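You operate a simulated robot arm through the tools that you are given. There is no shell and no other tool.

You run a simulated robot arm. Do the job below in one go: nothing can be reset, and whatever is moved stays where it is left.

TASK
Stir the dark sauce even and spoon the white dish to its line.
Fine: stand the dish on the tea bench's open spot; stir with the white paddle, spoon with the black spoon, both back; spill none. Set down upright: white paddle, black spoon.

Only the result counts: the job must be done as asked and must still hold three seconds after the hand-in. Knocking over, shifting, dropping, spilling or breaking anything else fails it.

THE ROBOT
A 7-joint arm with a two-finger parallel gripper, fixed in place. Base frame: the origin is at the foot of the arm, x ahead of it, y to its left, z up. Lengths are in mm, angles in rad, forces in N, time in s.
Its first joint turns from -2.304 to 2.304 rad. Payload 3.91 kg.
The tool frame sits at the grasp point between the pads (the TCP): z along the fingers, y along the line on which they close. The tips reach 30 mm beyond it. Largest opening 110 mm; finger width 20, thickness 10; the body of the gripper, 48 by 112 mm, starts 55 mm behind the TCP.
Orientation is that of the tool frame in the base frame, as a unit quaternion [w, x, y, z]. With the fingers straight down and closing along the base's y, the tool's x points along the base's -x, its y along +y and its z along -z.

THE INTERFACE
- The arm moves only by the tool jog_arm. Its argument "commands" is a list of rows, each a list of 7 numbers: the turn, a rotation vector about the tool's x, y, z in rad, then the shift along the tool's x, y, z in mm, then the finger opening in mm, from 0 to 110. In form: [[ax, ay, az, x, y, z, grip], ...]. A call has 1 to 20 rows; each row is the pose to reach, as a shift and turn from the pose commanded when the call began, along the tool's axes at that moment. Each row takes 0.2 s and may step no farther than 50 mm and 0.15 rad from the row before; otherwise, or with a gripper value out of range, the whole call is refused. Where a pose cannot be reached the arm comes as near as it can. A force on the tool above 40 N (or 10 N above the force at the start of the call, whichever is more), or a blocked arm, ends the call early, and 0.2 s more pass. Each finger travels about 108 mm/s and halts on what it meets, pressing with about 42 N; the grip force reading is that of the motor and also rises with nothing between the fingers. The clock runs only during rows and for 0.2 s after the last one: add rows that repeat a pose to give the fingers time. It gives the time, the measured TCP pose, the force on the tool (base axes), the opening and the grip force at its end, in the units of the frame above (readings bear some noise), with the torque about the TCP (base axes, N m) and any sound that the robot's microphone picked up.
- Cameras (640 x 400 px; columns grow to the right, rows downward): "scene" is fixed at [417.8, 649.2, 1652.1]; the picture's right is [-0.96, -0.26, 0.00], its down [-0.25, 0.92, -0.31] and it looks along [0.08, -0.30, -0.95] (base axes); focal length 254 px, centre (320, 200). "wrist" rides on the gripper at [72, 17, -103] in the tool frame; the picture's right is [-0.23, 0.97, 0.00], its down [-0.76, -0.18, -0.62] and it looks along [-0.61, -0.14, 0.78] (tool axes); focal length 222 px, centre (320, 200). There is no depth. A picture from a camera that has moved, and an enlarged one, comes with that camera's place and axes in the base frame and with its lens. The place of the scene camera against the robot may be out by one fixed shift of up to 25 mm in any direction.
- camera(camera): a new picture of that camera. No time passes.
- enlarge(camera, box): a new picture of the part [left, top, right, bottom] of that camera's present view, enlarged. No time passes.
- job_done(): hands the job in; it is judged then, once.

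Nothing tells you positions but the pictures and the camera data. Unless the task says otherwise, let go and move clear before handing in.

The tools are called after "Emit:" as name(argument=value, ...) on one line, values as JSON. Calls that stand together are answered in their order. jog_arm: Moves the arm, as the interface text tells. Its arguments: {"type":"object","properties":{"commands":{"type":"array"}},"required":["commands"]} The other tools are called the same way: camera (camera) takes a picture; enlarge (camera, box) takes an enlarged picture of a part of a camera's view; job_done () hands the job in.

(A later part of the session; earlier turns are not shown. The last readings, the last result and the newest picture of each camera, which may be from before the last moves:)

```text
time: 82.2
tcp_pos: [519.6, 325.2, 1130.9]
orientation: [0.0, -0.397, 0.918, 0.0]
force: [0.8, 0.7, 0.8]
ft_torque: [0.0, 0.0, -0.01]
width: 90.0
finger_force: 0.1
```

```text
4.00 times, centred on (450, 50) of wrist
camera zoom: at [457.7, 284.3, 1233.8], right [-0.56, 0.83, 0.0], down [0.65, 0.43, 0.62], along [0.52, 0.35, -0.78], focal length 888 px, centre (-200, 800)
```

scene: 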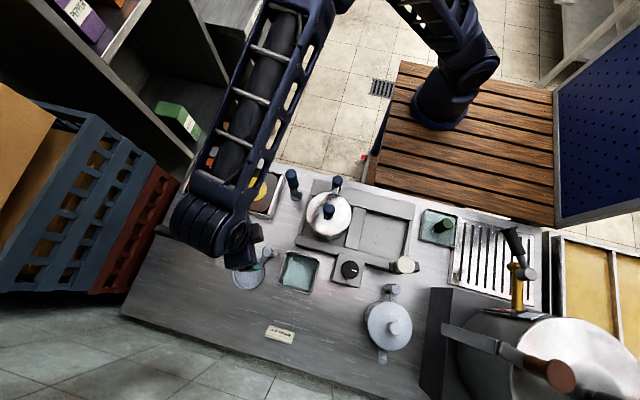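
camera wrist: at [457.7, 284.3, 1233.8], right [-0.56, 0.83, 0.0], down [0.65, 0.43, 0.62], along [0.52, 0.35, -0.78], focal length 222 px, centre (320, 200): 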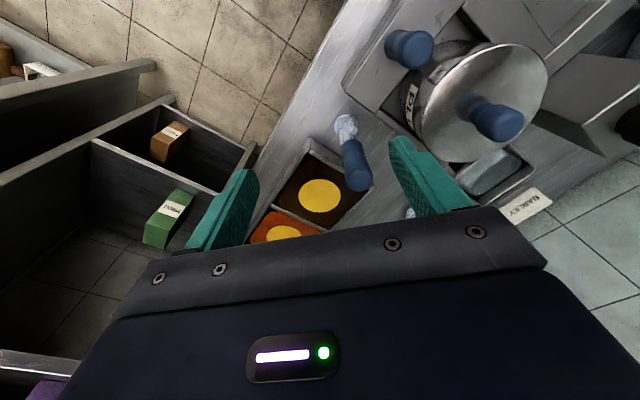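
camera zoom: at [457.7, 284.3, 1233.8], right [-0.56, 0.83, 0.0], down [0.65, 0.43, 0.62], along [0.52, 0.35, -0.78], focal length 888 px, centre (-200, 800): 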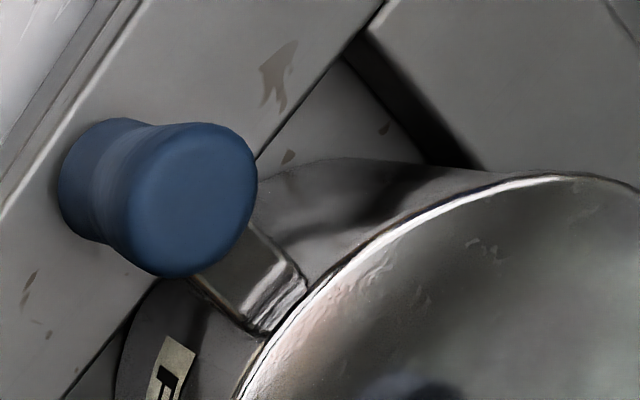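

The paddle's axis is at about (554.5, 405), top z≈1013. I'll move over it and take a check picture before descending.

Emit:
jog_arm(commands=[[0, 0, 0, -27, 9.8, 10, 60], [0, 0, 0, -55, 19.5, 30, 60], [0, 0, 0, -82.1, 29.3, 56, 60], [0, 0, 0, -82.1, 29.3, 72, 60]])

Emit:
camera(camera="wrist")

Emit:
enlarge(camera="wrist", box=[220, 60, 460, 210])

```text
time: 83.2
tcp_pos: [557.7, 407.9, 1057.9]
orientation: [0.001, -0.398, 0.917, 0.001]
force: [0.6, -0.3, -0.7]
ft_torque: [0.02, 0.0, 0.02]
width: 59.8
finger_force: 0.0
```

```text
taken
camera wrist: at [494.8, 366.5, 1162.6], right [-0.56, 0.83, 0.0], down [0.65, 0.44, 0.62], along [0.52, 0.35, -0.78], focal length 222 px, centre (320, 200)
```

wrist: 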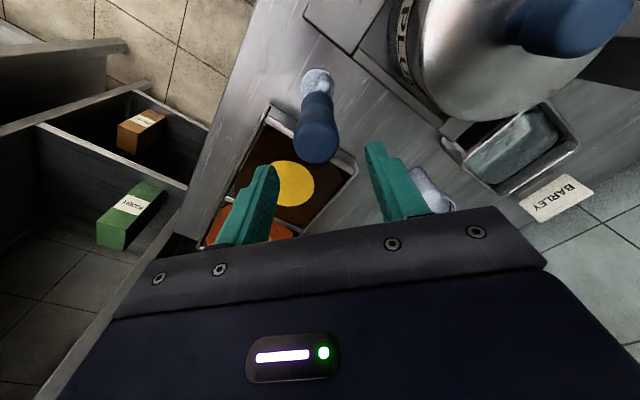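

```text
2.67 times, centred on (340, 135) of wrist
camera zoom: at [494.8, 366.5, 1162.6], right [-0.56, 0.83, 0.0], down [0.65, 0.44, 0.62], along [0.52, 0.35, -0.78], focal length 592 px, centre (267, 373)
```

zoom: 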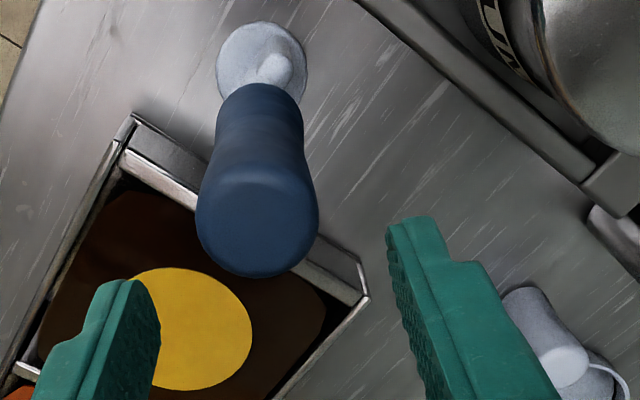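

Aligned to within a few millimetres. I'll shift slightly and descend onto the handle, then close.

Emit:
jog_arm(commands=[[0, 0, 0, 6, -2, 5, 60], [0, 0, 0, 6, -2, 30, 60], [0, 0, 0, 6, -2, 58, 60], [0, 0, 0, 6, -2, 84, 60], [0, 0, 0, 6, -2, 84, 60]])

Emit:
camera(camera="wrist")

```text
time: 84.4
tcp_pos: [555.1, 400.6, 972.2]
orientation: [0.0, -0.399, 0.917, 0.0]
force: [0.2, 0.3, 0.6]
ft_torque: [-0.01, 0.02, -0.03]
width: 59.9
finger_force: 0.1
```

```text
taken
camera wrist: at [492.7, 359.6, 1076.8], right [-0.56, 0.83, 0.0], down [0.65, 0.44, 0.62], along [0.52, 0.35, -0.78], focal length 222 px, centre (320, 200)
```

wrist: 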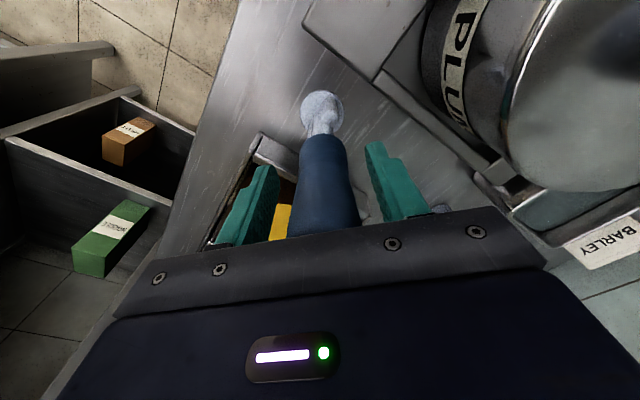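

Emit:
jog_arm(commands=[[0, 0, 0, 0, 0, 0, 48], [0, 0, 0, 0, 0, 0, 38], [0, 0, 0, 0, 0, 0, 28], [0, 0, 0, 0, 0, 0, 18], [0, 0, 0, 0, 0, 0, 0], [0, 0, 0, 0, 0, 0, 0]])

Emit:
camera(camera="wrist")

```text
time: 85.8
tcp_pos: [553.8, 401.2, 974.0]
orientation: [0.0, -0.399, 0.917, 0.0]
force: [-0.1, 0.2, -0.2]
ft_torque: [0.02, -0.03, 0.0]
width: 29.2
finger_force: 41.8
```

```text
taken
camera wrist: at [492.7, 359.6, 1077.0], right [-0.56, 0.83, 0.0], down [0.65, 0.44, 0.62], along [0.52, 0.35, -0.78], focal length 222 px, centre (320, 200)
```

wrist: 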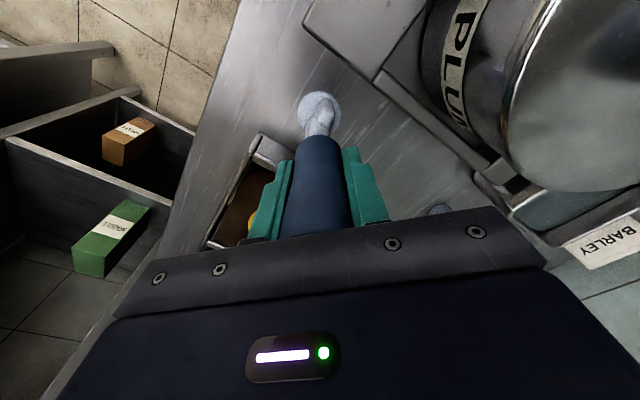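

Gripped at 29 mm. I'll lift very slowly a little and see whether it slips.

Emit:
jog_arm(commands=[[0, 0, 0, 0, 0, -1, 0], [0, 0, 0, 0, 0, -3, 0], [0, 0, 0, 0, 0, -6, 0], [0, 0, 0, 0, 0, -10, 0], [0, 0, 0, 0, 0, -15, 0], [0, 0, 0, 0, 0, -20, 0], [0, 0, 0, 0, 0, -20, 0]])

Emit:
camera(camera="wrist")

```text
time: 87.4
tcp_pos: [555.2, 401.5, 995.2]
orientation: [0.0, -0.399, 0.917, 0.0]
force: [-1.1, -0.1, -1.9]
ft_torque: [0.02, -0.02, 0.0]
width: 29.5
finger_force: 42.1
```

```text
taken
camera wrist: at [492.9, 360.8, 1098.1], right [-0.56, 0.83, 0.0], down [0.65, 0.44, 0.62], along [0.52, 0.35, -0.78], focal length 222 px, centre (320, 200)
```

wrist: 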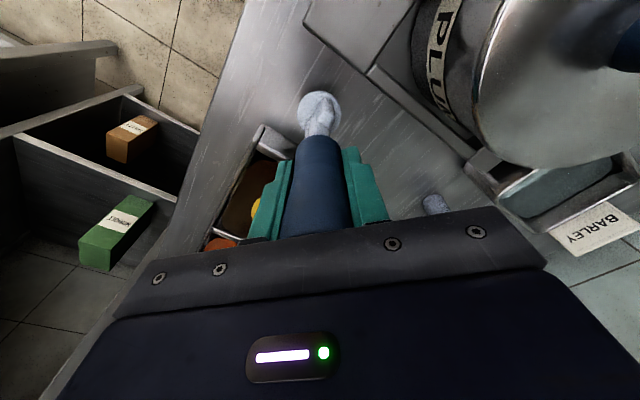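

No slip this time. I'll lift the paddle above the rim and carry it slowly over the centre of the dark sauce.

Emit:
jog_arm(commands=[[0, 0, 0, 0, 0, -8, 0], [0, 0, 0, 0, 0, -22, 0], [0, 0, 0, 0, 0, -40, 0], [0, 0, 0, 0, 0, -58, 0], [0, 0, 0, 0, 0, -69, 0], [0, 0, 0, -9, -6, -72, 0], [0, 0, 0, -27, -18, -72, 0], [0, 0, 0, -48, -33, -72, 0], [0, 0, 0, -70, -48, -72, 0], [0, 0, 0, -90, -61, -72, 0], [0, 0, 0, -103, -70, -72, 0], [0, 0, 0, -108.8, -74.2, -72, 0], [0, 0, 0, -108.8, -74.2, -72, 0]])

Emit:
camera(camera="wrist")

Emit:
enlarge(camera="wrist", box=[200, 40, 440, 190])

Emit:
camera(camera="scene")

```text
time: 90.2
tcp_pos: [683.4, 429.8, 1067.3]
orientation: [0.0, -0.399, 0.917, 0.0]
force: [-0.7, 0.2, -2.7]
ft_torque: [-0.01, -0.05, -0.03]
width: 29.4
finger_force: 42.2
```

```text
taken
camera wrist: at [620.5, 388.4, 1171.5], right [-0.56, 0.83, 0.0], down [0.65, 0.44, 0.62], along [0.52, 0.35, -0.78], focal length 222 px, centre (320, 200)
```

wrist: 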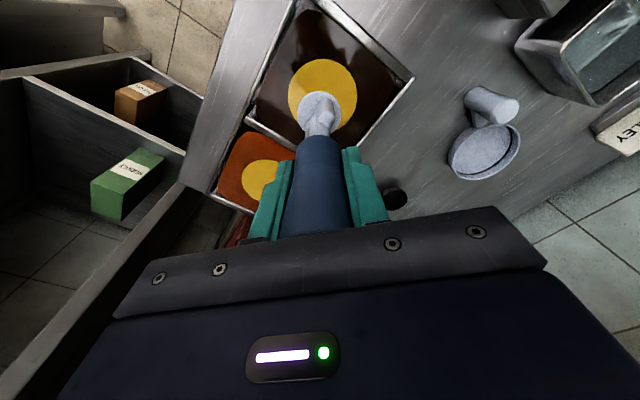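

```text
2.67 times, centred on (320, 115) of wrist
camera zoom: at [620.5, 388.4, 1171.5], right [-0.56, 0.83, 0.0], down [0.65, 0.44, 0.62], along [0.52, 0.35, -0.78], focal length 592 px, centre (320, 427)
```

zoom: 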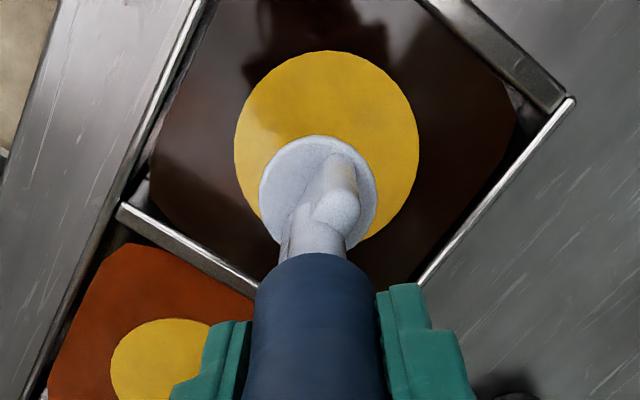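

```text
taken
```

scene: 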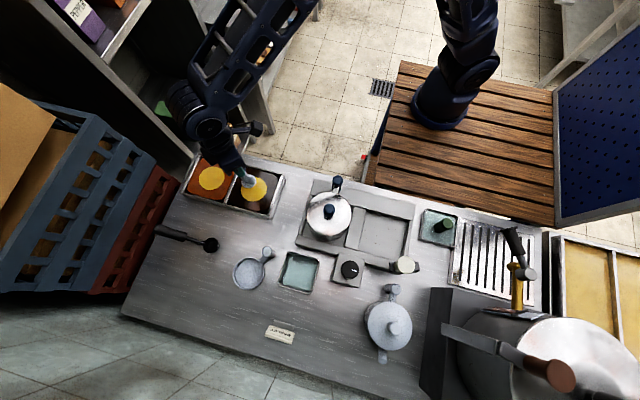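

The sauce rim is at z≈896 and the compartment centre at about (676, 431); the paddle foot hangs right above. I'll centre it and lower it slowly into the sauce, watching force.

Emit:
jog_arm(commands=[[0, 0, 0, 2, 3, 8, 0], [0, 0, 0, 4, 5.8, 20, 0], [0, 0, 0, 4, 5.8, 32, 0], [0, 0, 0, 4, 5.8, 40, 0], [0, 0, 0, 4, 5.8, 46, 0], [0, 0, 0, 4, 5.8, 52, 0], [0, 0, 0, 4, 5.8, 58, 0], [0, 0, 0, 4, 5.8, 63, 0], [0, 0, 0, 4, 5.8, 67, 0], [0, 0, 0, 4, 5.8, 70, 0]])

Emit:
camera(camera="wrist")

Emit:
enlarge(camera="wrist", box=[200, 40, 440, 190])

```text
time: 92.4
tcp_pos: [674.8, 430.8, 995.3]
orientation: [0.0, -0.399, 0.917, 0.001]
force: [0.7, -0.3, -1.4]
ft_torque: [-0.02, -0.04, -0.01]
width: 29.5
finger_force: 42.5
```

```text
taken
camera wrist: at [613.4, 389.8, 1099.6], right [-0.56, 0.83, 0.0], down [0.65, 0.44, 0.62], along [0.52, 0.35, -0.78], focal length 222 px, centre (320, 200)
```

wrist: 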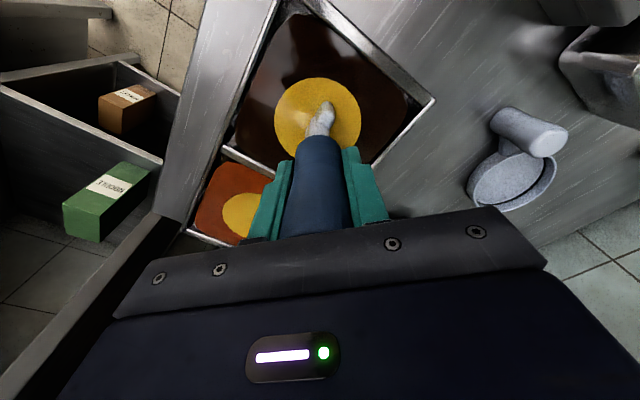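

```text
2.67 times, centred on (320, 115) of wrist
camera zoom: at [613.4, 389.8, 1099.6], right [-0.56, 0.83, 0.0], down [0.65, 0.44, 0.62], along [0.52, 0.35, -0.78], focal length 592 px, centre (320, 427)
```

zoom: 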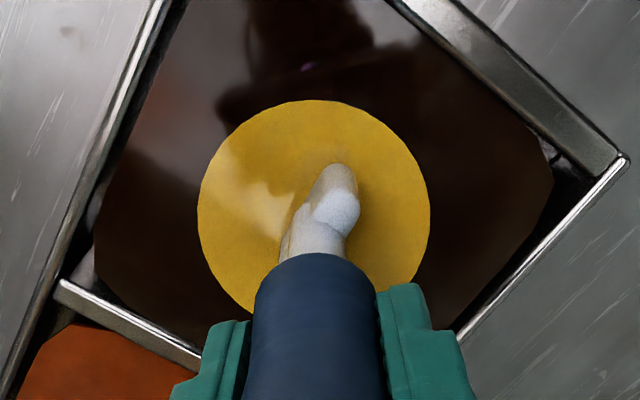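

The head is in the sauce with no contact on the floor. I'll start stirring in slow circles.

Emit:
jog_arm(commands=[[0, 0, 0, -6.8, -7.3, 0, 0], [0, 0, 0, -19.9, -2.4, 0, 0], [0, 0, 0, -23.5, 15.2, 0, 0], [0, 0, 0, -11, 25.8, 0, 0], [0, 0, 0, 5.3, 27.4, 0, 0], [0, 0, 0, 19.8, 19.8, 0, 0], [0, 0, 0, 27.5, 5.4, 0, 0], [0, 0, 0, 25.8, -10.9, 0, 0], [0, 0, 0, 15.3, -23.5, 0, 0], [0, 0, 0, -0.5, -28, 0, 0], [0, 0, 0, -16, -22.9, 0, 0], [0, 0, 0, -26.2, -10.1, 0, 0], [0, 0, 0, -27.3, 6.3, 0, 0], [0, 0, 0, -19.1, 20.5, 0, 0], [0, 0, 0, -4.4, 27.7, 0, 0], [0, 0, 0, 11.8, 25.4, 0, 0], [0, 0, 0, 24, 14.4, 0, 0], [0, 0, 0, 27.9, -1.4, 0, 0], [0, 0, 0, 22.3, -16.8, 0, 0], [0, 0, 0, 9.1, -26.4, 0, 0]])

Emit:
camera(camera="wrist")

Emit:
enlarge(camera="wrist", box=[200, 40, 440, 190])

```text
time: 96.6
tcp_pos: [687.7, 404.7, 995.1]
orientation: [0.0, -0.399, 0.917, 0.0]
force: [0.0, -0.2, -0.5]
ft_torque: [-0.03, 0.0, 0.0]
width: 29.6
finger_force: 41.9
```

```text
taken
camera wrist: at [625.8, 364.4, 1098.4], right [-0.56, 0.83, 0.0], down [0.65, 0.44, 0.62], along [0.52, 0.35, -0.78], focal length 222 px, centre (320, 200)
```

wrist: 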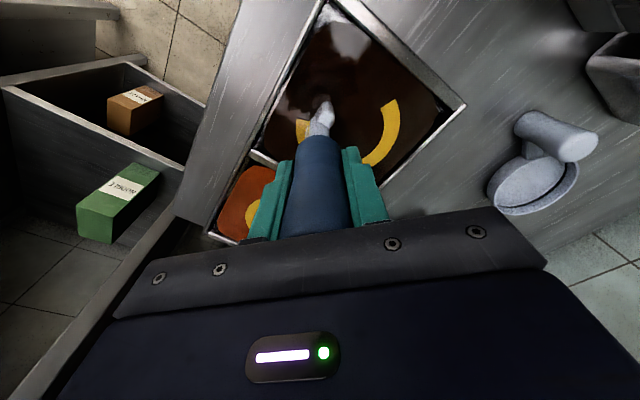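

```text
2.67 times, centred on (320, 115) of wrist
camera zoom: at [625.8, 364.4, 1098.4], right [-0.56, 0.83, 0.0], down [0.65, 0.44, 0.62], along [0.52, 0.35, -0.78], focal length 592 px, centre (320, 427)
```

zoom: 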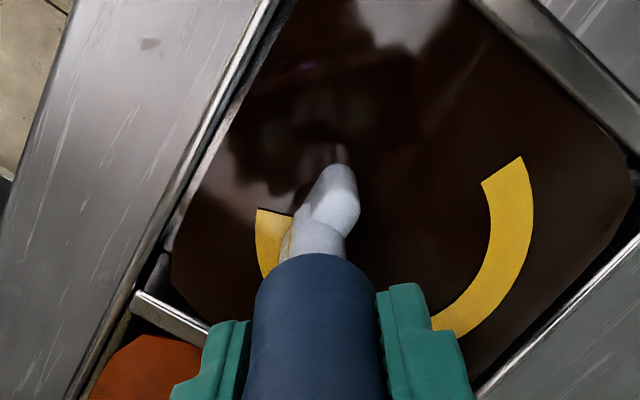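

The stirring works: most of the yellow has gone, leaving an arc around the outside. I'll continue with a slightly wider circle.

Emit:
jog_arm(commands=[[0, 0, 0, -14.4, -7.5, 0, 0], [0, 0, 0, -29.9, -2.2, 0, 0], [0, 0, 0, -41.1, 9.9, 0, 0], [0, 0, 0, -45.4, 25.8, 0, 0], [0, 0, 0, -41.7, 41.8, 0, 0], [0, 0, 0, -30.9, 54.2, 0, 0], [0, 0, 0, -15.5, 60.1, 0, 0], [0, 0, 0, 0.8, 58.1, 0, 0], [0, 0, 0, 14.3, 48.6, 0, 0], [0, 0, 0, 21.7, 34, 0, 0], [0, 0, 0, 21.5, 17.6, 0, 0], [0, 0, 0, 13.5, 3.2, 0, 0], [0, 0, 0, -0.4, -5.8, 0, 0], [0, 0, 0, -16.7, -7.2, 0, 0], [0, 0, 0, -31.8, -0.8, 0, 0], [0, 0, 0, -42.2, 12, 0, 0], [0, 0, 0, -45.4, 28, 0, 0], [0, 0, 0, -40.6, 43.9, 0, 0], [0, 0, 0, -28.9, 55.5, 0, 0], [0, 0, 0, -13.3, 60.3, 0, 0]])

Emit:
camera(camera="wrist")

Emit:
enlarge(camera="wrist", box=[200, 40, 440, 190])

Emit:
enlarge(camera="scene", box=[180, 140, 300, 215])

```text
time: 100.8
tcp_pos: [653.5, 457.0, 997.3]
orientation: [0.0, -0.398, 0.917, 0.0]
force: [-0.5, 0.1, -2.7]
ft_torque: [0.0, -0.01, 0.01]
width: 29.4
finger_force: 42.1
```

```text
taken
camera wrist: at [591.4, 416.0, 1100.9], right [-0.56, 0.83, 0.0], down [0.65, 0.44, 0.62], along [0.52, 0.35, -0.78], focal length 222 px, centre (320, 200)
```

wrist: 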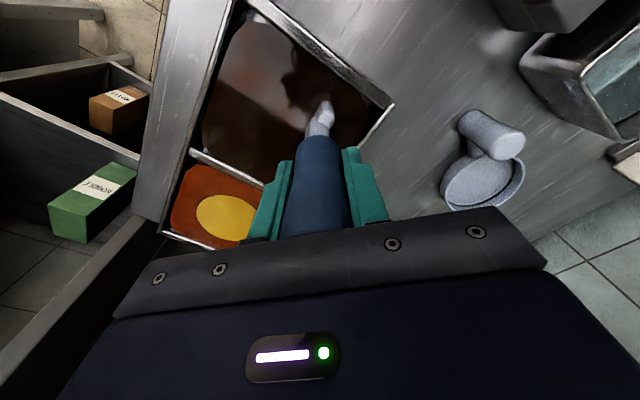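

```text
2.67 times, centred on (320, 115) of wrist
camera zoom: at [591.4, 416.0, 1100.9], right [-0.56, 0.83, 0.0], down [0.65, 0.44, 0.62], along [0.52, 0.35, -0.78], focal length 592 px, centre (320, 427)
```

zoom: 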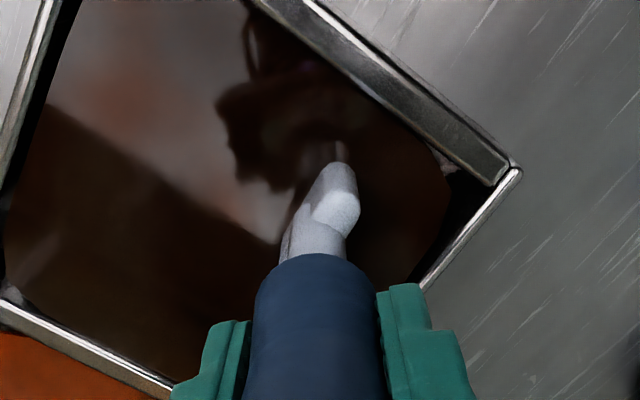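

```text
5.33 times, centred on (240, 178) of scene
camera zoom: at [417.8, 649.2, 1652.1], right [-0.96, -0.26, 0.0], down [-0.25, 0.92, -0.31], along [0.08, -0.3, -0.95], focal length 1352 px, centre (747, 320)
```

zoom: 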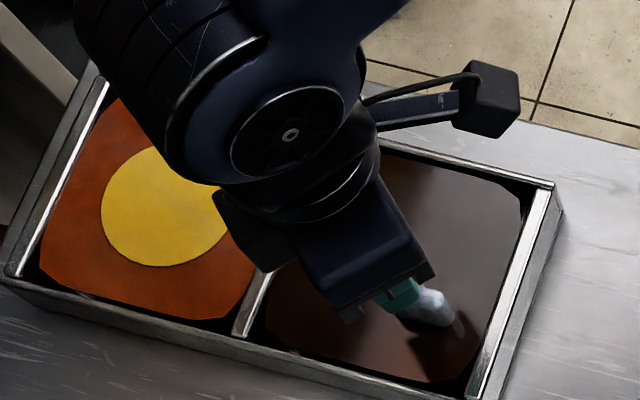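

The dark sauce looks even now. I'll make one last slow inner turn, then raise the paddle slowly and let it drain over the sauce.

Emit:
jog_arm(commands=[[0, 0, 0, 15.4, -6.5, 0, 0], [0, 0, 0, 24.4, -18.5, 0, 0], [0, 0, 0, 27.7, -33.3, 0, 0], [0, 0, 0, 22.2, -46.2, 0, 0], [0, 0, 0, 11.1, -52.8, 0, 0], [0, 0, 0, -0.8, -53.7, 0, 0], [0, 0, 0, -11.1, -47.6, 0, 0], [0, 0, 0, -16.2, -36.6, 0, 0], [0, 0, 0, -11.4, -24.4, 0, 0], [0, 0, 0, 0.4, -18.5, 0, 0], [0, 0, 0, 10.2, -24.1, 0, 0], [0, 0, 0, 3.7, -34.2, 0, 0], [0, 0, 0, 3.7, -34.2, 0, 0]])

Emit:
jog_arm(commands=[[0, 0, 0, 0, 0, -4, 0], [0, 0, 0, 0, 0, -10, 0], [0, 0, 0, 0, 0, -16, 0], [0, 0, 0, 0, 0, -22, 0], [0, 0, 0, 0, 0, -28, 0], [0, 0, 0, 0, 0, -34, 0], [0, 0, 0, 0, 0, -40, 0], [0, 0, 0, 0, 0, -46, 0], [0, 0, 0, 0, 0, -54, 0], [0, 0, 0, 0, 0, -62, 0], [0, 0, 0, 0, 0, -72, 0], [0, 0, 0, 0, 0, -72, 0], [0, 0, 0, 0, 0, -72, 0], [0, 0, 0, 0, 0, -72, 0], [0, 0, 0, 0, 0, -72, 0], [0, 0, 0, 0, 0, -72, 0]])

Emit:
camera(camera="wrist")

Emit:
enlarge(camera="wrist", box=[200, 40, 440, 190])

```text
time: 103.6
tcp_pos: [674.4, 431.2, 996.1]
orientation: [0.0, -0.399, 0.917, 0.0]
force: [0.1, -0.4, -1.5]
ft_torque: [-0.01, -0.01, 0.0]
width: 29.5
finger_force: 42.0
```

```text
time: 107.0
tcp_pos: [676.9, 431.0, 1067.3]
orientation: [0.001, -0.4, 0.917, 0.0]
force: [-0.8, -0.6, -1.7]
ft_torque: [-0.02, -0.02, 0.01]
width: 29.4
finger_force: 42.1
```

```text
taken
camera wrist: at [614.6, 389.0, 1171.4], right [-0.56, 0.83, 0.0], down [0.65, 0.44, 0.62], along [0.52, 0.35, -0.78], focal length 222 px, centre (320, 200)
```

wrist: 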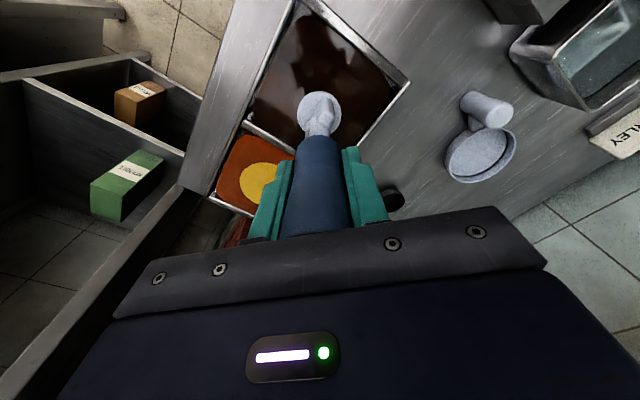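

```text
2.67 times, centred on (320, 115) of wrist
camera zoom: at [614.6, 389.0, 1171.4], right [-0.56, 0.83, 0.0], down [0.65, 0.44, 0.62], along [0.52, 0.35, -0.78], focal length 592 px, centre (320, 427)
```

zoom: 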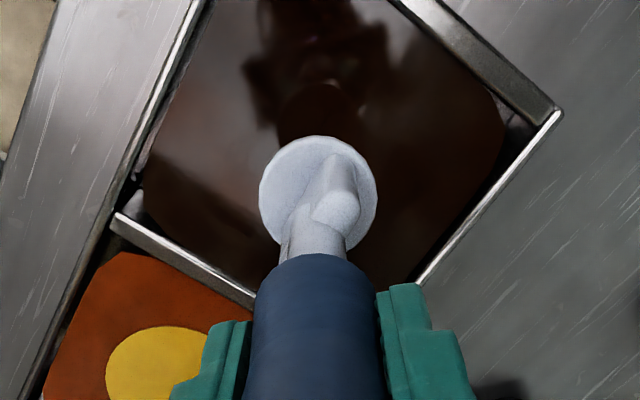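

The paddle is clean and the sauce is even. I'll carry the paddle back exactly the way it came and lower it to its original place.

Emit:
jog_arm(commands=[[0, 0, 0, 5, 3.3, 0, 0], [0, 0, 0, 18, 12, 0, 0], [0, 0, 0, 36, 23.5, 0, 0], [0, 0, 0, 56, 36.5, 0, 0], [0, 0, 0, 75, 49, 0, 0], [0, 0, 0, 91, 59.4, 0, 0], [0, 0, 0, 101, 66, 0, 0], [0, 0, 0, 105.3, 68.7, 0, 0], [0, 0, 0, 105.3, 68.7, 0, 0], [0, 0, 0, 105.3, 68.7, 15, 0], [0, 0, 0, 105.3, 68.7, 35, 0], [0, 0, 0, 105.3, 68.7, 55, 0], [0, 0, 0, 105.3, 68.7, 70, 0], [0, 0, 0, 105.3, 68.7, 80, 0], [0, 0, 0, 105.3, 68.7, 87, 0], [0, 0, 0, 105.3, 68.7, 90, 0]])

Emit:
camera(camera="wrist")

```text
time: 110.4
tcp_pos: [555.3, 400.2, 978.7]
orientation: [0.0, -0.399, 0.917, 0.001]
force: [0.1, 0.6, -2.5]
ft_torque: [0.02, 0.01, 0.0]
width: 29.3
finger_force: 42.2
```

```text
taken
camera wrist: at [493.8, 359.2, 1081.1], right [-0.56, 0.83, 0.0], down [0.65, 0.44, 0.62], along [0.52, 0.35, -0.78], focal length 222 px, centre (320, 200)
```

wrist: 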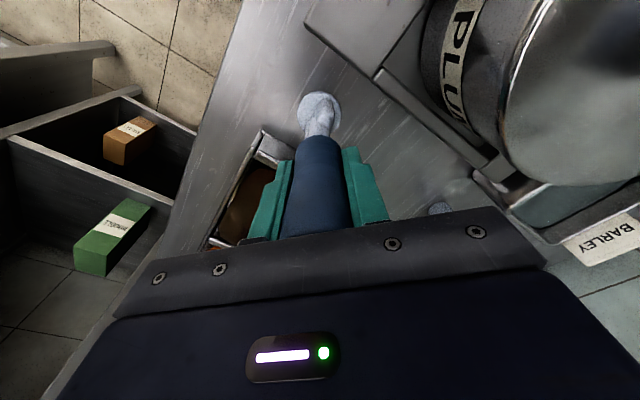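

Back over its place with the foot a few millimetres above the bench. I'll creep down until contact shows.

Emit:
jog_arm(commands=[[0, 0, 0, 0, 0, 1.5, 0], [0, 0, 0, 0, 0, 3, 0]])

```text
time: 111.0
tcp_pos: [555.0, 400.7, 974.0]
orientation: [0.0, -0.399, 0.917, 0.0]
force: [0.1, -0.1, -2.7]
ft_torque: [-0.01, -0.04, -0.03]
width: 29.2
finger_force: 41.9
```

Emit:
jog_arm(commands=[[0, 0, 0, 0, 0, 0.7, 0], [0, 0, 0, 0, 0, 1.2, 0]])

```text
time: 111.6
tcp_pos: [555.2, 400.6, 974.1]
orientation: [0.0, -0.399, 0.917, 0.0]
force: [-0.4, -0.3, -2.5]
ft_torque: [0.01, -0.02, -0.01]
width: 29.3
finger_force: 41.6
```

Emit:
jog_arm(commands=[[0, 0, 0, 0, 0, 0.6, 0], [0, 0, 0, 0, 0, 1, 0]])

```text
time: 112.2
tcp_pos: [554.4, 400.4, 972.9]
orientation: [0.0, -0.399, 0.917, 0.0]
force: [1.9, -0.3, 2.2]
ft_torque: [-0.03, -0.16, 0.01]
width: 29.2
finger_force: 42.3
```

Light contact. I'll open and rise clear.

Emit:
jog_arm(commands=[[0, 0, 0, 0, 0, 0, 32], [0, 0, 0, 0, 0, 0, 38], [0, 0, 0, 0, 0, 0, 48], [0, 0, 0, 0, 0, 0, 60], [0, 0, 0, 0, 0, 0, 60]])

Emit:
camera(camera="wrist")

```text
time: 113.4
tcp_pos: [554.6, 400.7, 972.8]
orientation: [0.0, -0.398, 0.917, 0.0]
force: [0.0, -0.1, 0.1]
ft_torque: [0.01, 0.0, 0.01]
width: 60.1
finger_force: 0.0
```

```text
taken
camera wrist: at [492.4, 359.7, 1076.5], right [-0.56, 0.83, 0.0], down [0.65, 0.44, 0.62], along [0.52, 0.35, -0.78], focal length 222 px, centre (320, 200)
```

wrist: 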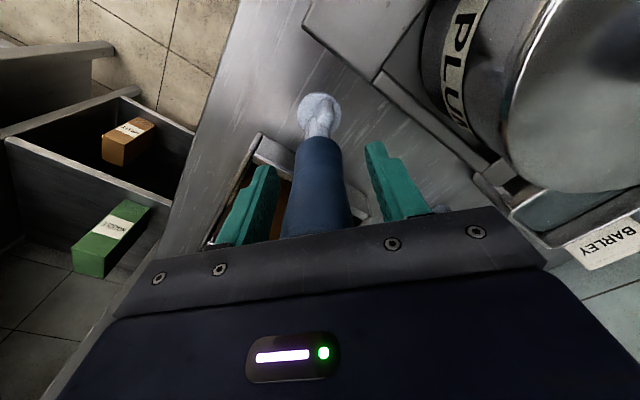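

The paddle stands back in place. Now I'll rise and go to view the black spoon from a tilted pose facing along +x.

Emit:
jog_arm(commands=[[0, 0, 0, 0, 0, -15, 60], [0, 0, 0, 0, 0, -50, 60], [0, 0, 0, 0, 0, -90, 60], [0, 0, 0, 0, 0, -130, 60], [0, 0, 0.1, -31.6, 6.4, -130, 60], [0, 0, 0.2, -63.2, 12.8, -130, 60], [0, 0, 0.3, -94.7, 19.1, -130, 60], [0, 0, 0.41, -126.3, 25.5, -130, 60], [0, 0, 0.51, -157.9, 31.9, -125, 60], [0, 0, 0.61, -189.5, 38.3, -110, 60], [0, 0, 0.715, -221, 44.6, -90, 60], [0, 0, 0.8186, -252.6, 51, -67, 60]])

Emit:
jog_arm(commands=[[0, -0.12, 0, 0, 0, 0, 60], [0, -0.25, 0, 0, 0, 0, 60], [0, -0.38, 0, 0, 0, 0, 60], [0, -0.5, 0, 0, 0, 0, 60], [0, -0.62, 0, 0, 0, 0, 60]])

Emit:
camera(camera="wrist")

Emit:
enlarge(camera="wrist", box=[220, 30, 460, 180])

Emit:
camera(camera="scene")

```text
time: 116.0
tcp_pos: [684.7, 618.0, 1040.0]
orientation: [0.0, 0.0, 1.0, 0.001]
force: [-0.7, 0.3, 0.6]
ft_torque: [0.02, -0.03, 0.02]
width: 59.8
finger_force: 0.1
```

```text
time: 117.2
tcp_pos: [690.0, 620.9, 1039.9]
orientation: [0.306, -0.001, 0.952, 0.001]
force: [0.7, -1.3, -0.1]
ft_torque: [0.05, 0.04, 0.0]
width: 60.1
finger_force: 0.0
```

```text
taken
camera wrist: at [569.4, 637.1, 1081.5], right [0.18, 0.97, 0.13], down [0.26, -0.18, 0.95], along [0.95, -0.14, -0.28], focal length 222 px, centre (320, 200)
```

wrist: 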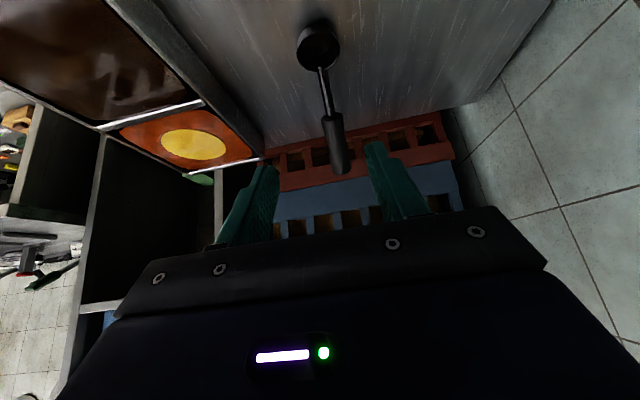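

```text
2.67 times, centred on (340, 105) of wrist
camera zoom: at [569.4, 637.1, 1081.5], right [0.18, 0.97, 0.13], down [0.26, -0.18, 0.95], along [0.95, -0.14, -0.28], focal length 592 px, centre (267, 453)
```

zoom: 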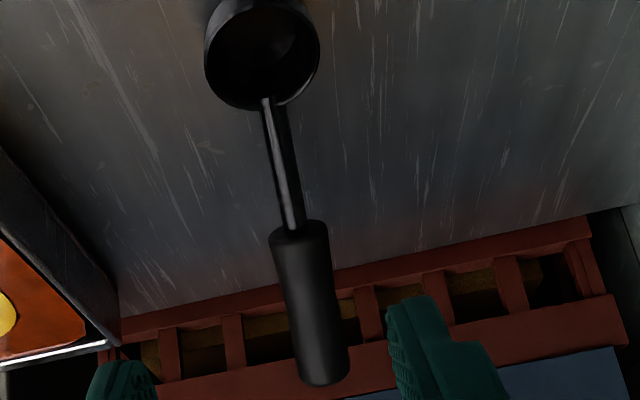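

```text
taken
```

scene: 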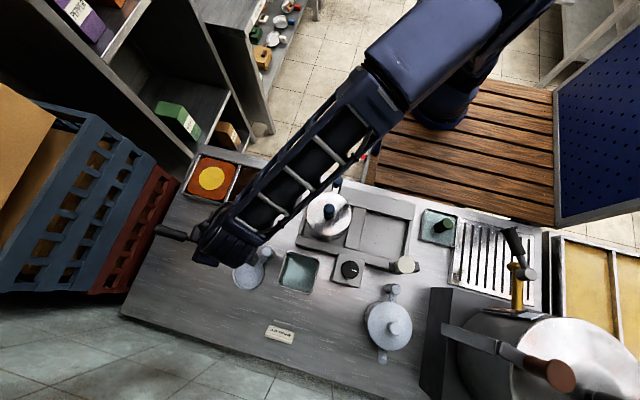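

I have the spoon's geometry: bowl about (743, 631), rim z≈876, handle rising at ~32° from (806, 630, 911) to (873, 630, 953). I'll move to a pre-grasp pose perpendicular to the handle.

Emit:
jog_arm(commands=[[0, 0.02, 0, -17.5, 3, 31.4, 60], [0, 0.04, 0, -35, 6, 62.8, 60], [0, 0.062, 0, -52.4, 9, 94.2, 60], [0, 0.062, 0, -52.4, 9, 94.2, 60]])

Emit:
camera(camera="wrist")

Emit:
enlarge(camera="wrist", box=[220, 30, 460, 230])

```text
time: 118.2
tcp_pos: [787.4, 631.9, 993.2]
orientation: [0.277, 0.0, 0.961, 0.0]
force: [0.3, 0.8, 0.0]
ft_torque: [0.0, 0.0, 0.01]
width: 60.0
finger_force: 0.0
```

```text
taken
camera wrist: at [670.4, 648.7, 1043.1], right [0.19, 0.97, 0.12], down [0.32, -0.18, 0.93], along [0.93, -0.14, -0.34], focal length 222 px, centre (320, 200)
```

wrist: 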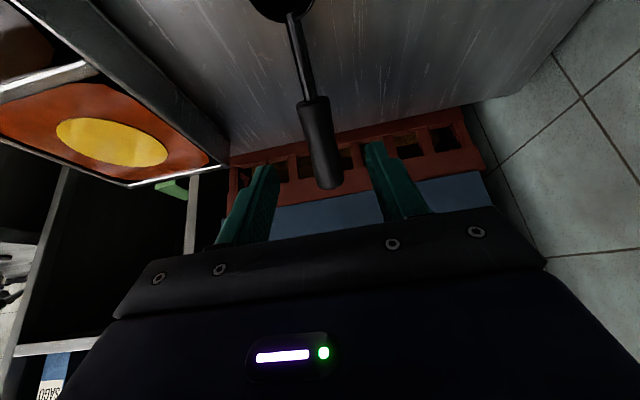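

```text
2.00 times, centred on (340, 130) of wrist
camera zoom: at [670.4, 648.7, 1043.1], right [0.19, 0.97, 0.12], down [0.32, -0.18, 0.93], along [0.93, -0.14, -0.34], focal length 444 px, centre (280, 340)
```

zoom: 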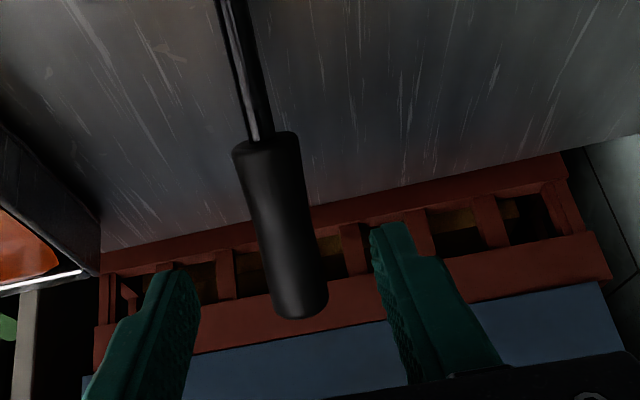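

The handle lies nicely between the fingers. I'll advance along the tool axis to the handle and close.

Emit:
jog_arm(commands=[[0, 0, 0, -1.5, -0.3, 22, 60], [0, 0, 0, -3, -0.6, 44, 60], [0, 0, 0, -4.5, -0.9, 64, 60], [0, 0, 0, -5.9, -0.9, 82, 60], [0, 0, 0, -5.9, -0.9, 82, 60]])

Emit:
camera(camera="wrist")

Emit:
camera(camera="scene")

```text
time: 119.4
tcp_pos: [833.0, 629.6, 927.0]
orientation: [0.276, -0.001, 0.961, -0.001]
force: [0.0, 1.1, 0.4]
ft_torque: [-0.04, 0.03, 0.0]
width: 60.2
finger_force: 0.1
```

```text
taken
camera wrist: at [716.1, 647.1, 977.2], right [0.19, 0.97, 0.12], down [0.32, -0.18, 0.93], along [0.93, -0.14, -0.34], focal length 222 px, centre (320, 200)
```

wrist: 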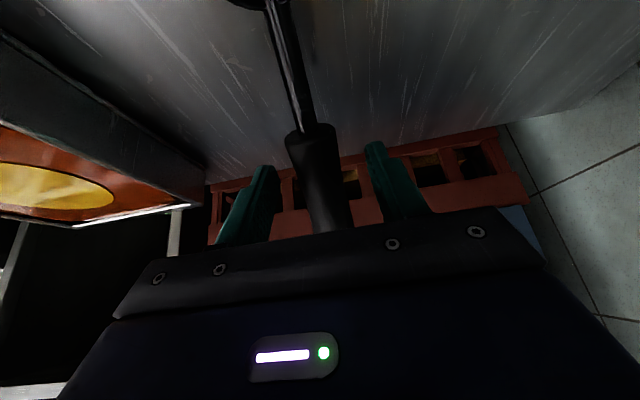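

```text
taken
```

scene: 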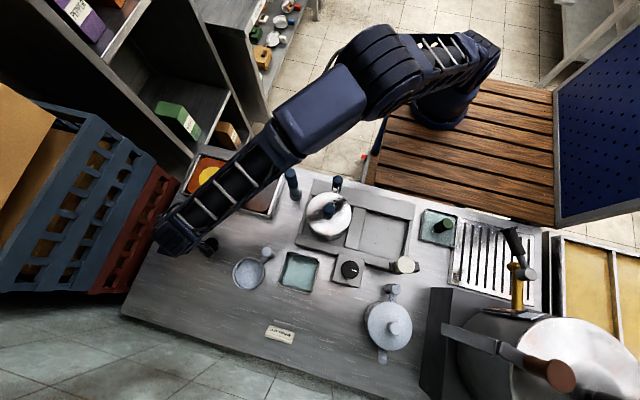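

Emit:
jog_arm(commands=[[0, 0, 0, 0, 0, 0, 48], [0, 0, 0, 0, 0, 0, 38], [0, 0, 0, 0, 0, 0, 30], [0, 0, 0, 0, 0, 0, 20], [0, 0, 0, 0, 0, 0, 0], [0, 0, 0, 0, 0, 0, 0]])

Emit:
camera(camera="wrist")

```text
time: 120.8
tcp_pos: [832.6, 629.5, 926.8]
orientation: [0.275, -0.001, 0.961, 0.0]
force: [0.1, 1.7, 0.0]
ft_torque: [0.29, -0.17, -0.28]
width: 27.4
finger_force: 42.2
```

```text
taken
camera wrist: at [716.1, 647.1, 977.3], right [0.19, 0.97, 0.12], down [0.32, -0.18, 0.93], along [0.93, -0.14, -0.34], focal length 222 px, centre (320, 200)
```

wrist: 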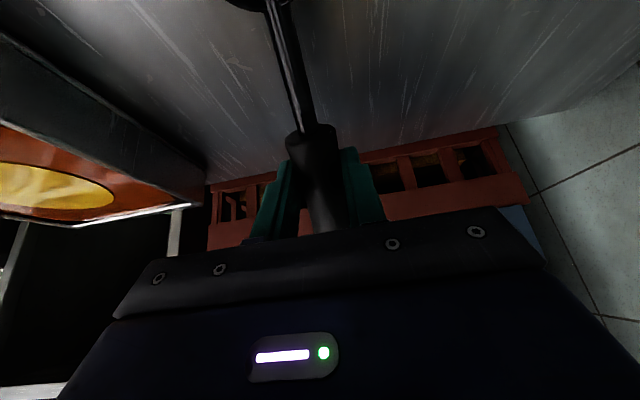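

Gripped at 27 mm. Lifting the spoon slowly straight up.

Emit:
jog_arm(commands=[[0, 0, 0, -0.5, 0, -0.8, 0], [0, 0, 0, -1.6, 0, -2.5, 0], [0, 0, 0, -3.2, 0, -5.1, 0], [0, 0, 0, -5.3, 0, -8.5, 0], [0, 0, 0, -8, 0, -12.7, 0], [0, 0, 0, -10.6, 0, -16.9, 0], [0, 0, 0, -10.6, 0, -16.9, 0]])

Emit:
camera(camera="wrist")

Emit:
enlarge(camera="scene", box=[130, 190, 290, 290])

```text
time: 122.4
tcp_pos: [833.5, 630.3, 945.6]
orientation: [0.275, -0.002, 0.961, 0.0]
force: [-0.6, -1.6, -1.9]
ft_torque: [-0.31, -0.19, 0.27]
width: 27.5
finger_force: 42.5
```

```text
taken
camera wrist: at [717.0, 646.6, 996.4], right [0.19, 0.97, 0.12], down [0.32, -0.18, 0.93], along [0.93, -0.14, -0.34], focal length 222 px, centre (320, 200)
```

wrist: 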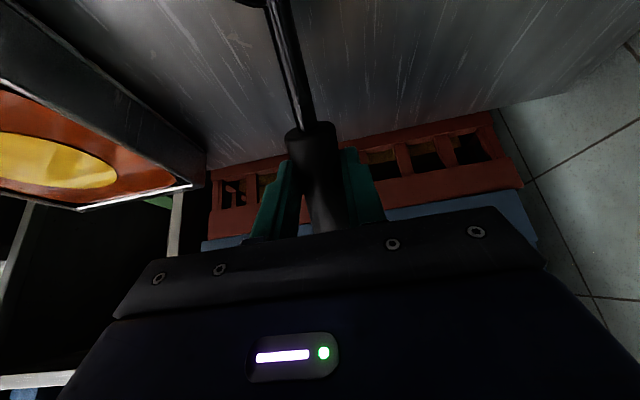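

```text
4.00 times, centred on (210, 240) of scene
camera zoom: at [417.8, 649.2, 1652.1], right [-0.96, -0.26, 0.0], down [-0.25, 0.92, -0.31], along [0.08, -0.3, -0.95], focal length 1014 px, centre (760, 40)
```

zoom: 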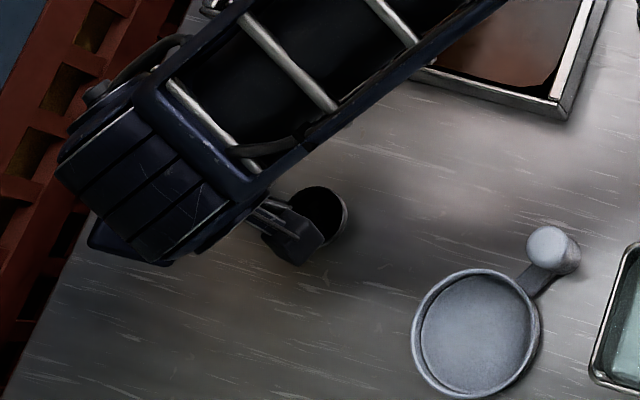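

The spoon is held firmly with no slip. I'll lift it clear and carry it over the dark sauce.

Emit:
jog_arm(commands=[[0, 0, 0, -10, 0, -16, 0], [0, 0, 0, -27, 0, -43.3, 0], [0, 0, 0, -45, 0, -72.1, 0], [0, 0, 0, -40, -17, -75, 0], [0, 0, 0, -31, -47, -81, 0], [0, 0, 0, -21, -80, -87, 0], [0, 0, 0, -11, -113, -93, 0], [0, 0, 0, -2, -145, -99, 0], [0, 0, 0, 6, -173, -104, 0], [0, 0, 0, 11, -192, -107.5, 0], [0, 0, 0, 13.6, -200, -108.6, 0], [0, 0, 0, 13.6, -200, -108.6, 0]])

Emit:
camera(camera="wrist")

Emit:
camera(camera="scene")

Emit:
enlarge(camera="scene", box=[170, 130, 330, 230])

```text
time: 125.0
tcp_pos: [767.7, 429.6, 1030.8]
orientation: [0.275, -0.001, 0.961, 0.0]
force: [-0.3, -1.4, -2.4]
ft_torque: [-0.31, -0.15, 0.24]
width: 27.6
finger_force: 42.5
```

```text
taken
camera wrist: at [650.8, 445.9, 1081.4], right [0.19, 0.97, 0.12], down [0.32, -0.18, 0.93], along [0.93, -0.14, -0.34], focal length 222 px, centre (320, 200)
```

wrist: 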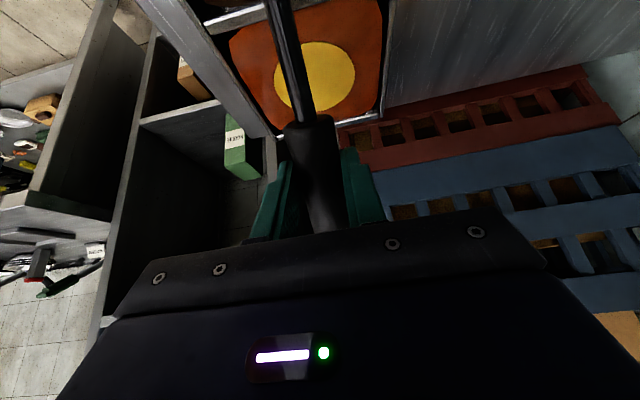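

```text
taken
```

scene: 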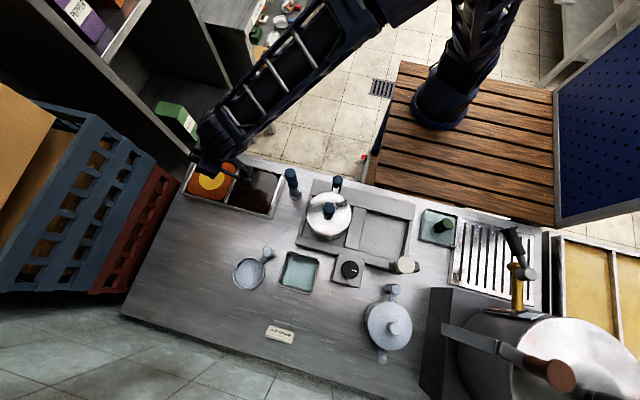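

```text
4.00 times, centred on (250, 180) of scene
camera zoom: at [417.8, 649.2, 1652.1], right [-0.96, -0.26, 0.0], down [-0.25, 0.92, -0.31], along [0.08, -0.3, -0.95], focal length 1014 px, centre (600, 280)
```

zoom: 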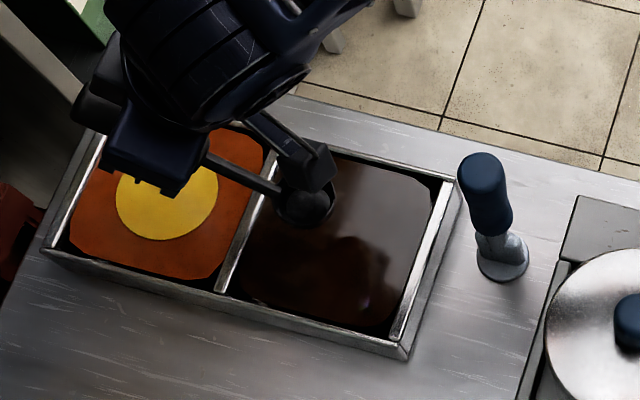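

The bowl is over the dark sauce. I'll tip it forward about 10° and lower it slowly into the sauce, watching the force.

Emit:
jog_arm(commands=[[0, -0.044, 0, 11, 0, 10.8, 0], [0, -0.088, 0, 21.9, 0, 21.6, 0], [0, -0.132, 0, 32.8, 0, 32.3, 0], [0, -0.1757, 0, 43.7, 0, 43.1, 0], [0, -0.1757, 0, 46.3, 0, 47.3, 0], [0, -0.1757, 0, 49, 0, 51.6, 0], [0, -0.1757, 0, 51.6, 0, 55.8, 0]])

Emit:
camera(camera="wrist")

Emit:
enlarge(camera="scene", box=[200, 150, 296, 210])

```text
time: 126.6
tcp_pos: [752.0, 428.2, 956.2]
orientation: [0.359, -0.001, 0.934, 0.0]
force: [2.5, -2.6, 9.5]
ft_torque: [-0.54, 0.53, 0.24]
width: 27.3
finger_force: 42.0
```

```text
taken
camera wrist: at [628.4, 444.7, 985.1], right [0.17, 0.97, 0.15], down [0.15, -0.18, 0.97], along [0.97, -0.14, -0.17], focal length 222 px, centre (320, 200)
```

wrist: 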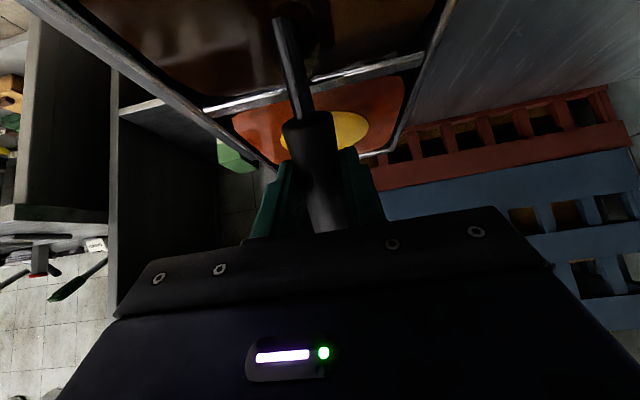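

```text
6.67 times, centred on (248, 180) of scene
camera zoom: at [417.8, 649.2, 1652.1], right [-0.96, -0.26, 0.0], down [-0.25, 0.92, -0.31], along [0.08, -0.3, -0.95], focal length 1690 px, centre (800, 333)
```

zoom: 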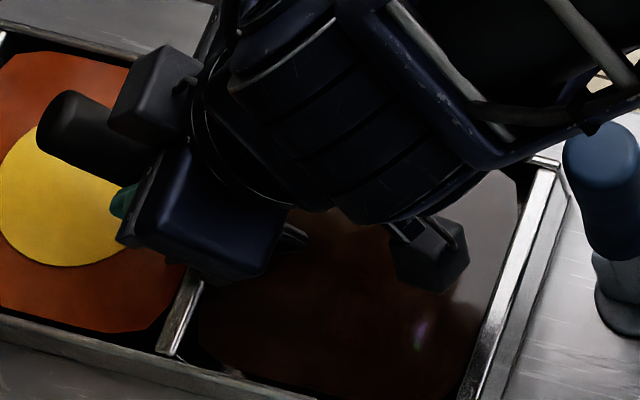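

The bowl bottom is touching the compartment floor, so the cup is about as tall as the sauce is deep. I'll raise it back out over the sauce and plan a tipped scoop with a better hand direction.

Emit:
jog_arm(commands=[[0, 0, 0, -2, 0, -2.2, 0], [0, 0, 0, -6, 0, -6.7, 0], [0, 0, 0, -12, 0, -13.3, 0], [0, 0, 0, -20, 0, -22.2, 0], [0, 0, 0, -30, 0, -33.3, 0], [0, 0, 0, -40.2, 0, -44.5, 0], [0, 0, 0, -46.9, 0, -51.9, 0], [0, 0, 0, -46.9, 0, -51.9, 0]])

Emit:
camera(camera="scene")

Emit:
enlarge(camera="scene", box=[200, 150, 296, 210])

```text
time: 128.4
tcp_pos: [752.0, 430.2, 1026.3]
orientation: [0.359, -0.001, 0.933, 0.001]
force: [-0.3, 0.4, -1.6]
ft_torque: [0.01, -0.17, 0.04]
width: 27.3
finger_force: 42.2
```

```text
taken
```

scene: 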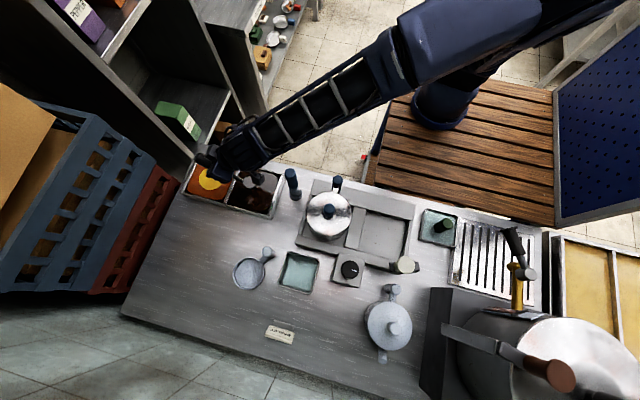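

```text
6.67 times, centred on (248, 180) of scene
camera zoom: at [417.8, 649.2, 1652.1], right [-0.96, -0.26, 0.0], down [-0.25, 0.92, -0.31], along [0.08, -0.3, -0.95], focal length 1690 px, centre (800, 333)
```

zoom: 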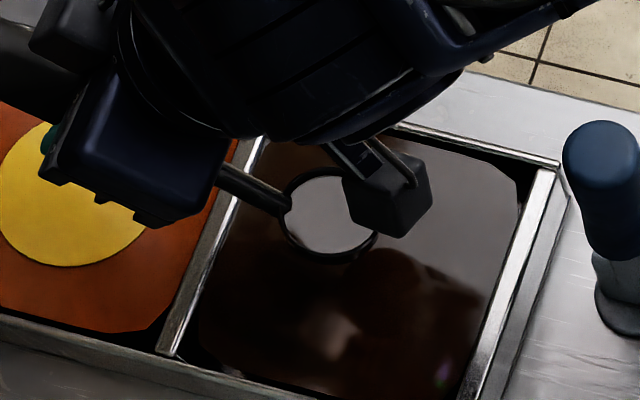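

The dip filled the cup: I can see a liquid surface in it. I'll level it, keeping it over the pan.

Emit:
jog_arm(commands=[[0, 0.02, 0, 0, 0, 1.6, 0], [0, 0.06, 0, -0.2, 0, 5, 0], [0, 0.1, 0, -0.4, 0, 8.2, 0], [0, 0.14, 0, -0.6, 0, 11.5, 0], [0, 0.165, 0, -0.7, 0, 13.5, 0], [0, 0.1771, 0, -0.7, 0, 14.5, 0], [0, 0.1771, 0, -0.7, 0, 14.5, 0]])

Emit:
enlarge(camera="scene", box=[216, 155, 280, 195])

```text
time: 130.0
tcp_pos: [761.0, 428.5, 1016.1]
orientation: [0.276, -0.001, 0.961, 0.0]
force: [-0.2, 0.2, -2.3]
ft_torque: [-0.01, -0.17, -0.01]
width: 27.4
finger_force: 42.0
```

```text
10.00 times, centred on (248, 175) of scene
camera zoom: at [417.8, 649.2, 1652.1], right [-0.96, -0.26, 0.0], down [-0.25, 0.92, -0.31], along [0.08, -0.3, -0.95], focal length 2536 px, centre (1040, 450)
```

zoom: 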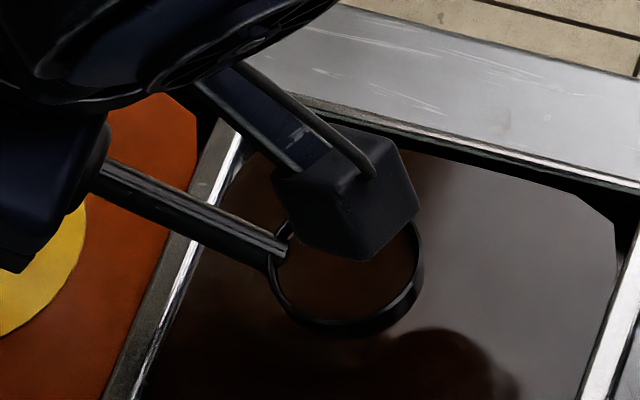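

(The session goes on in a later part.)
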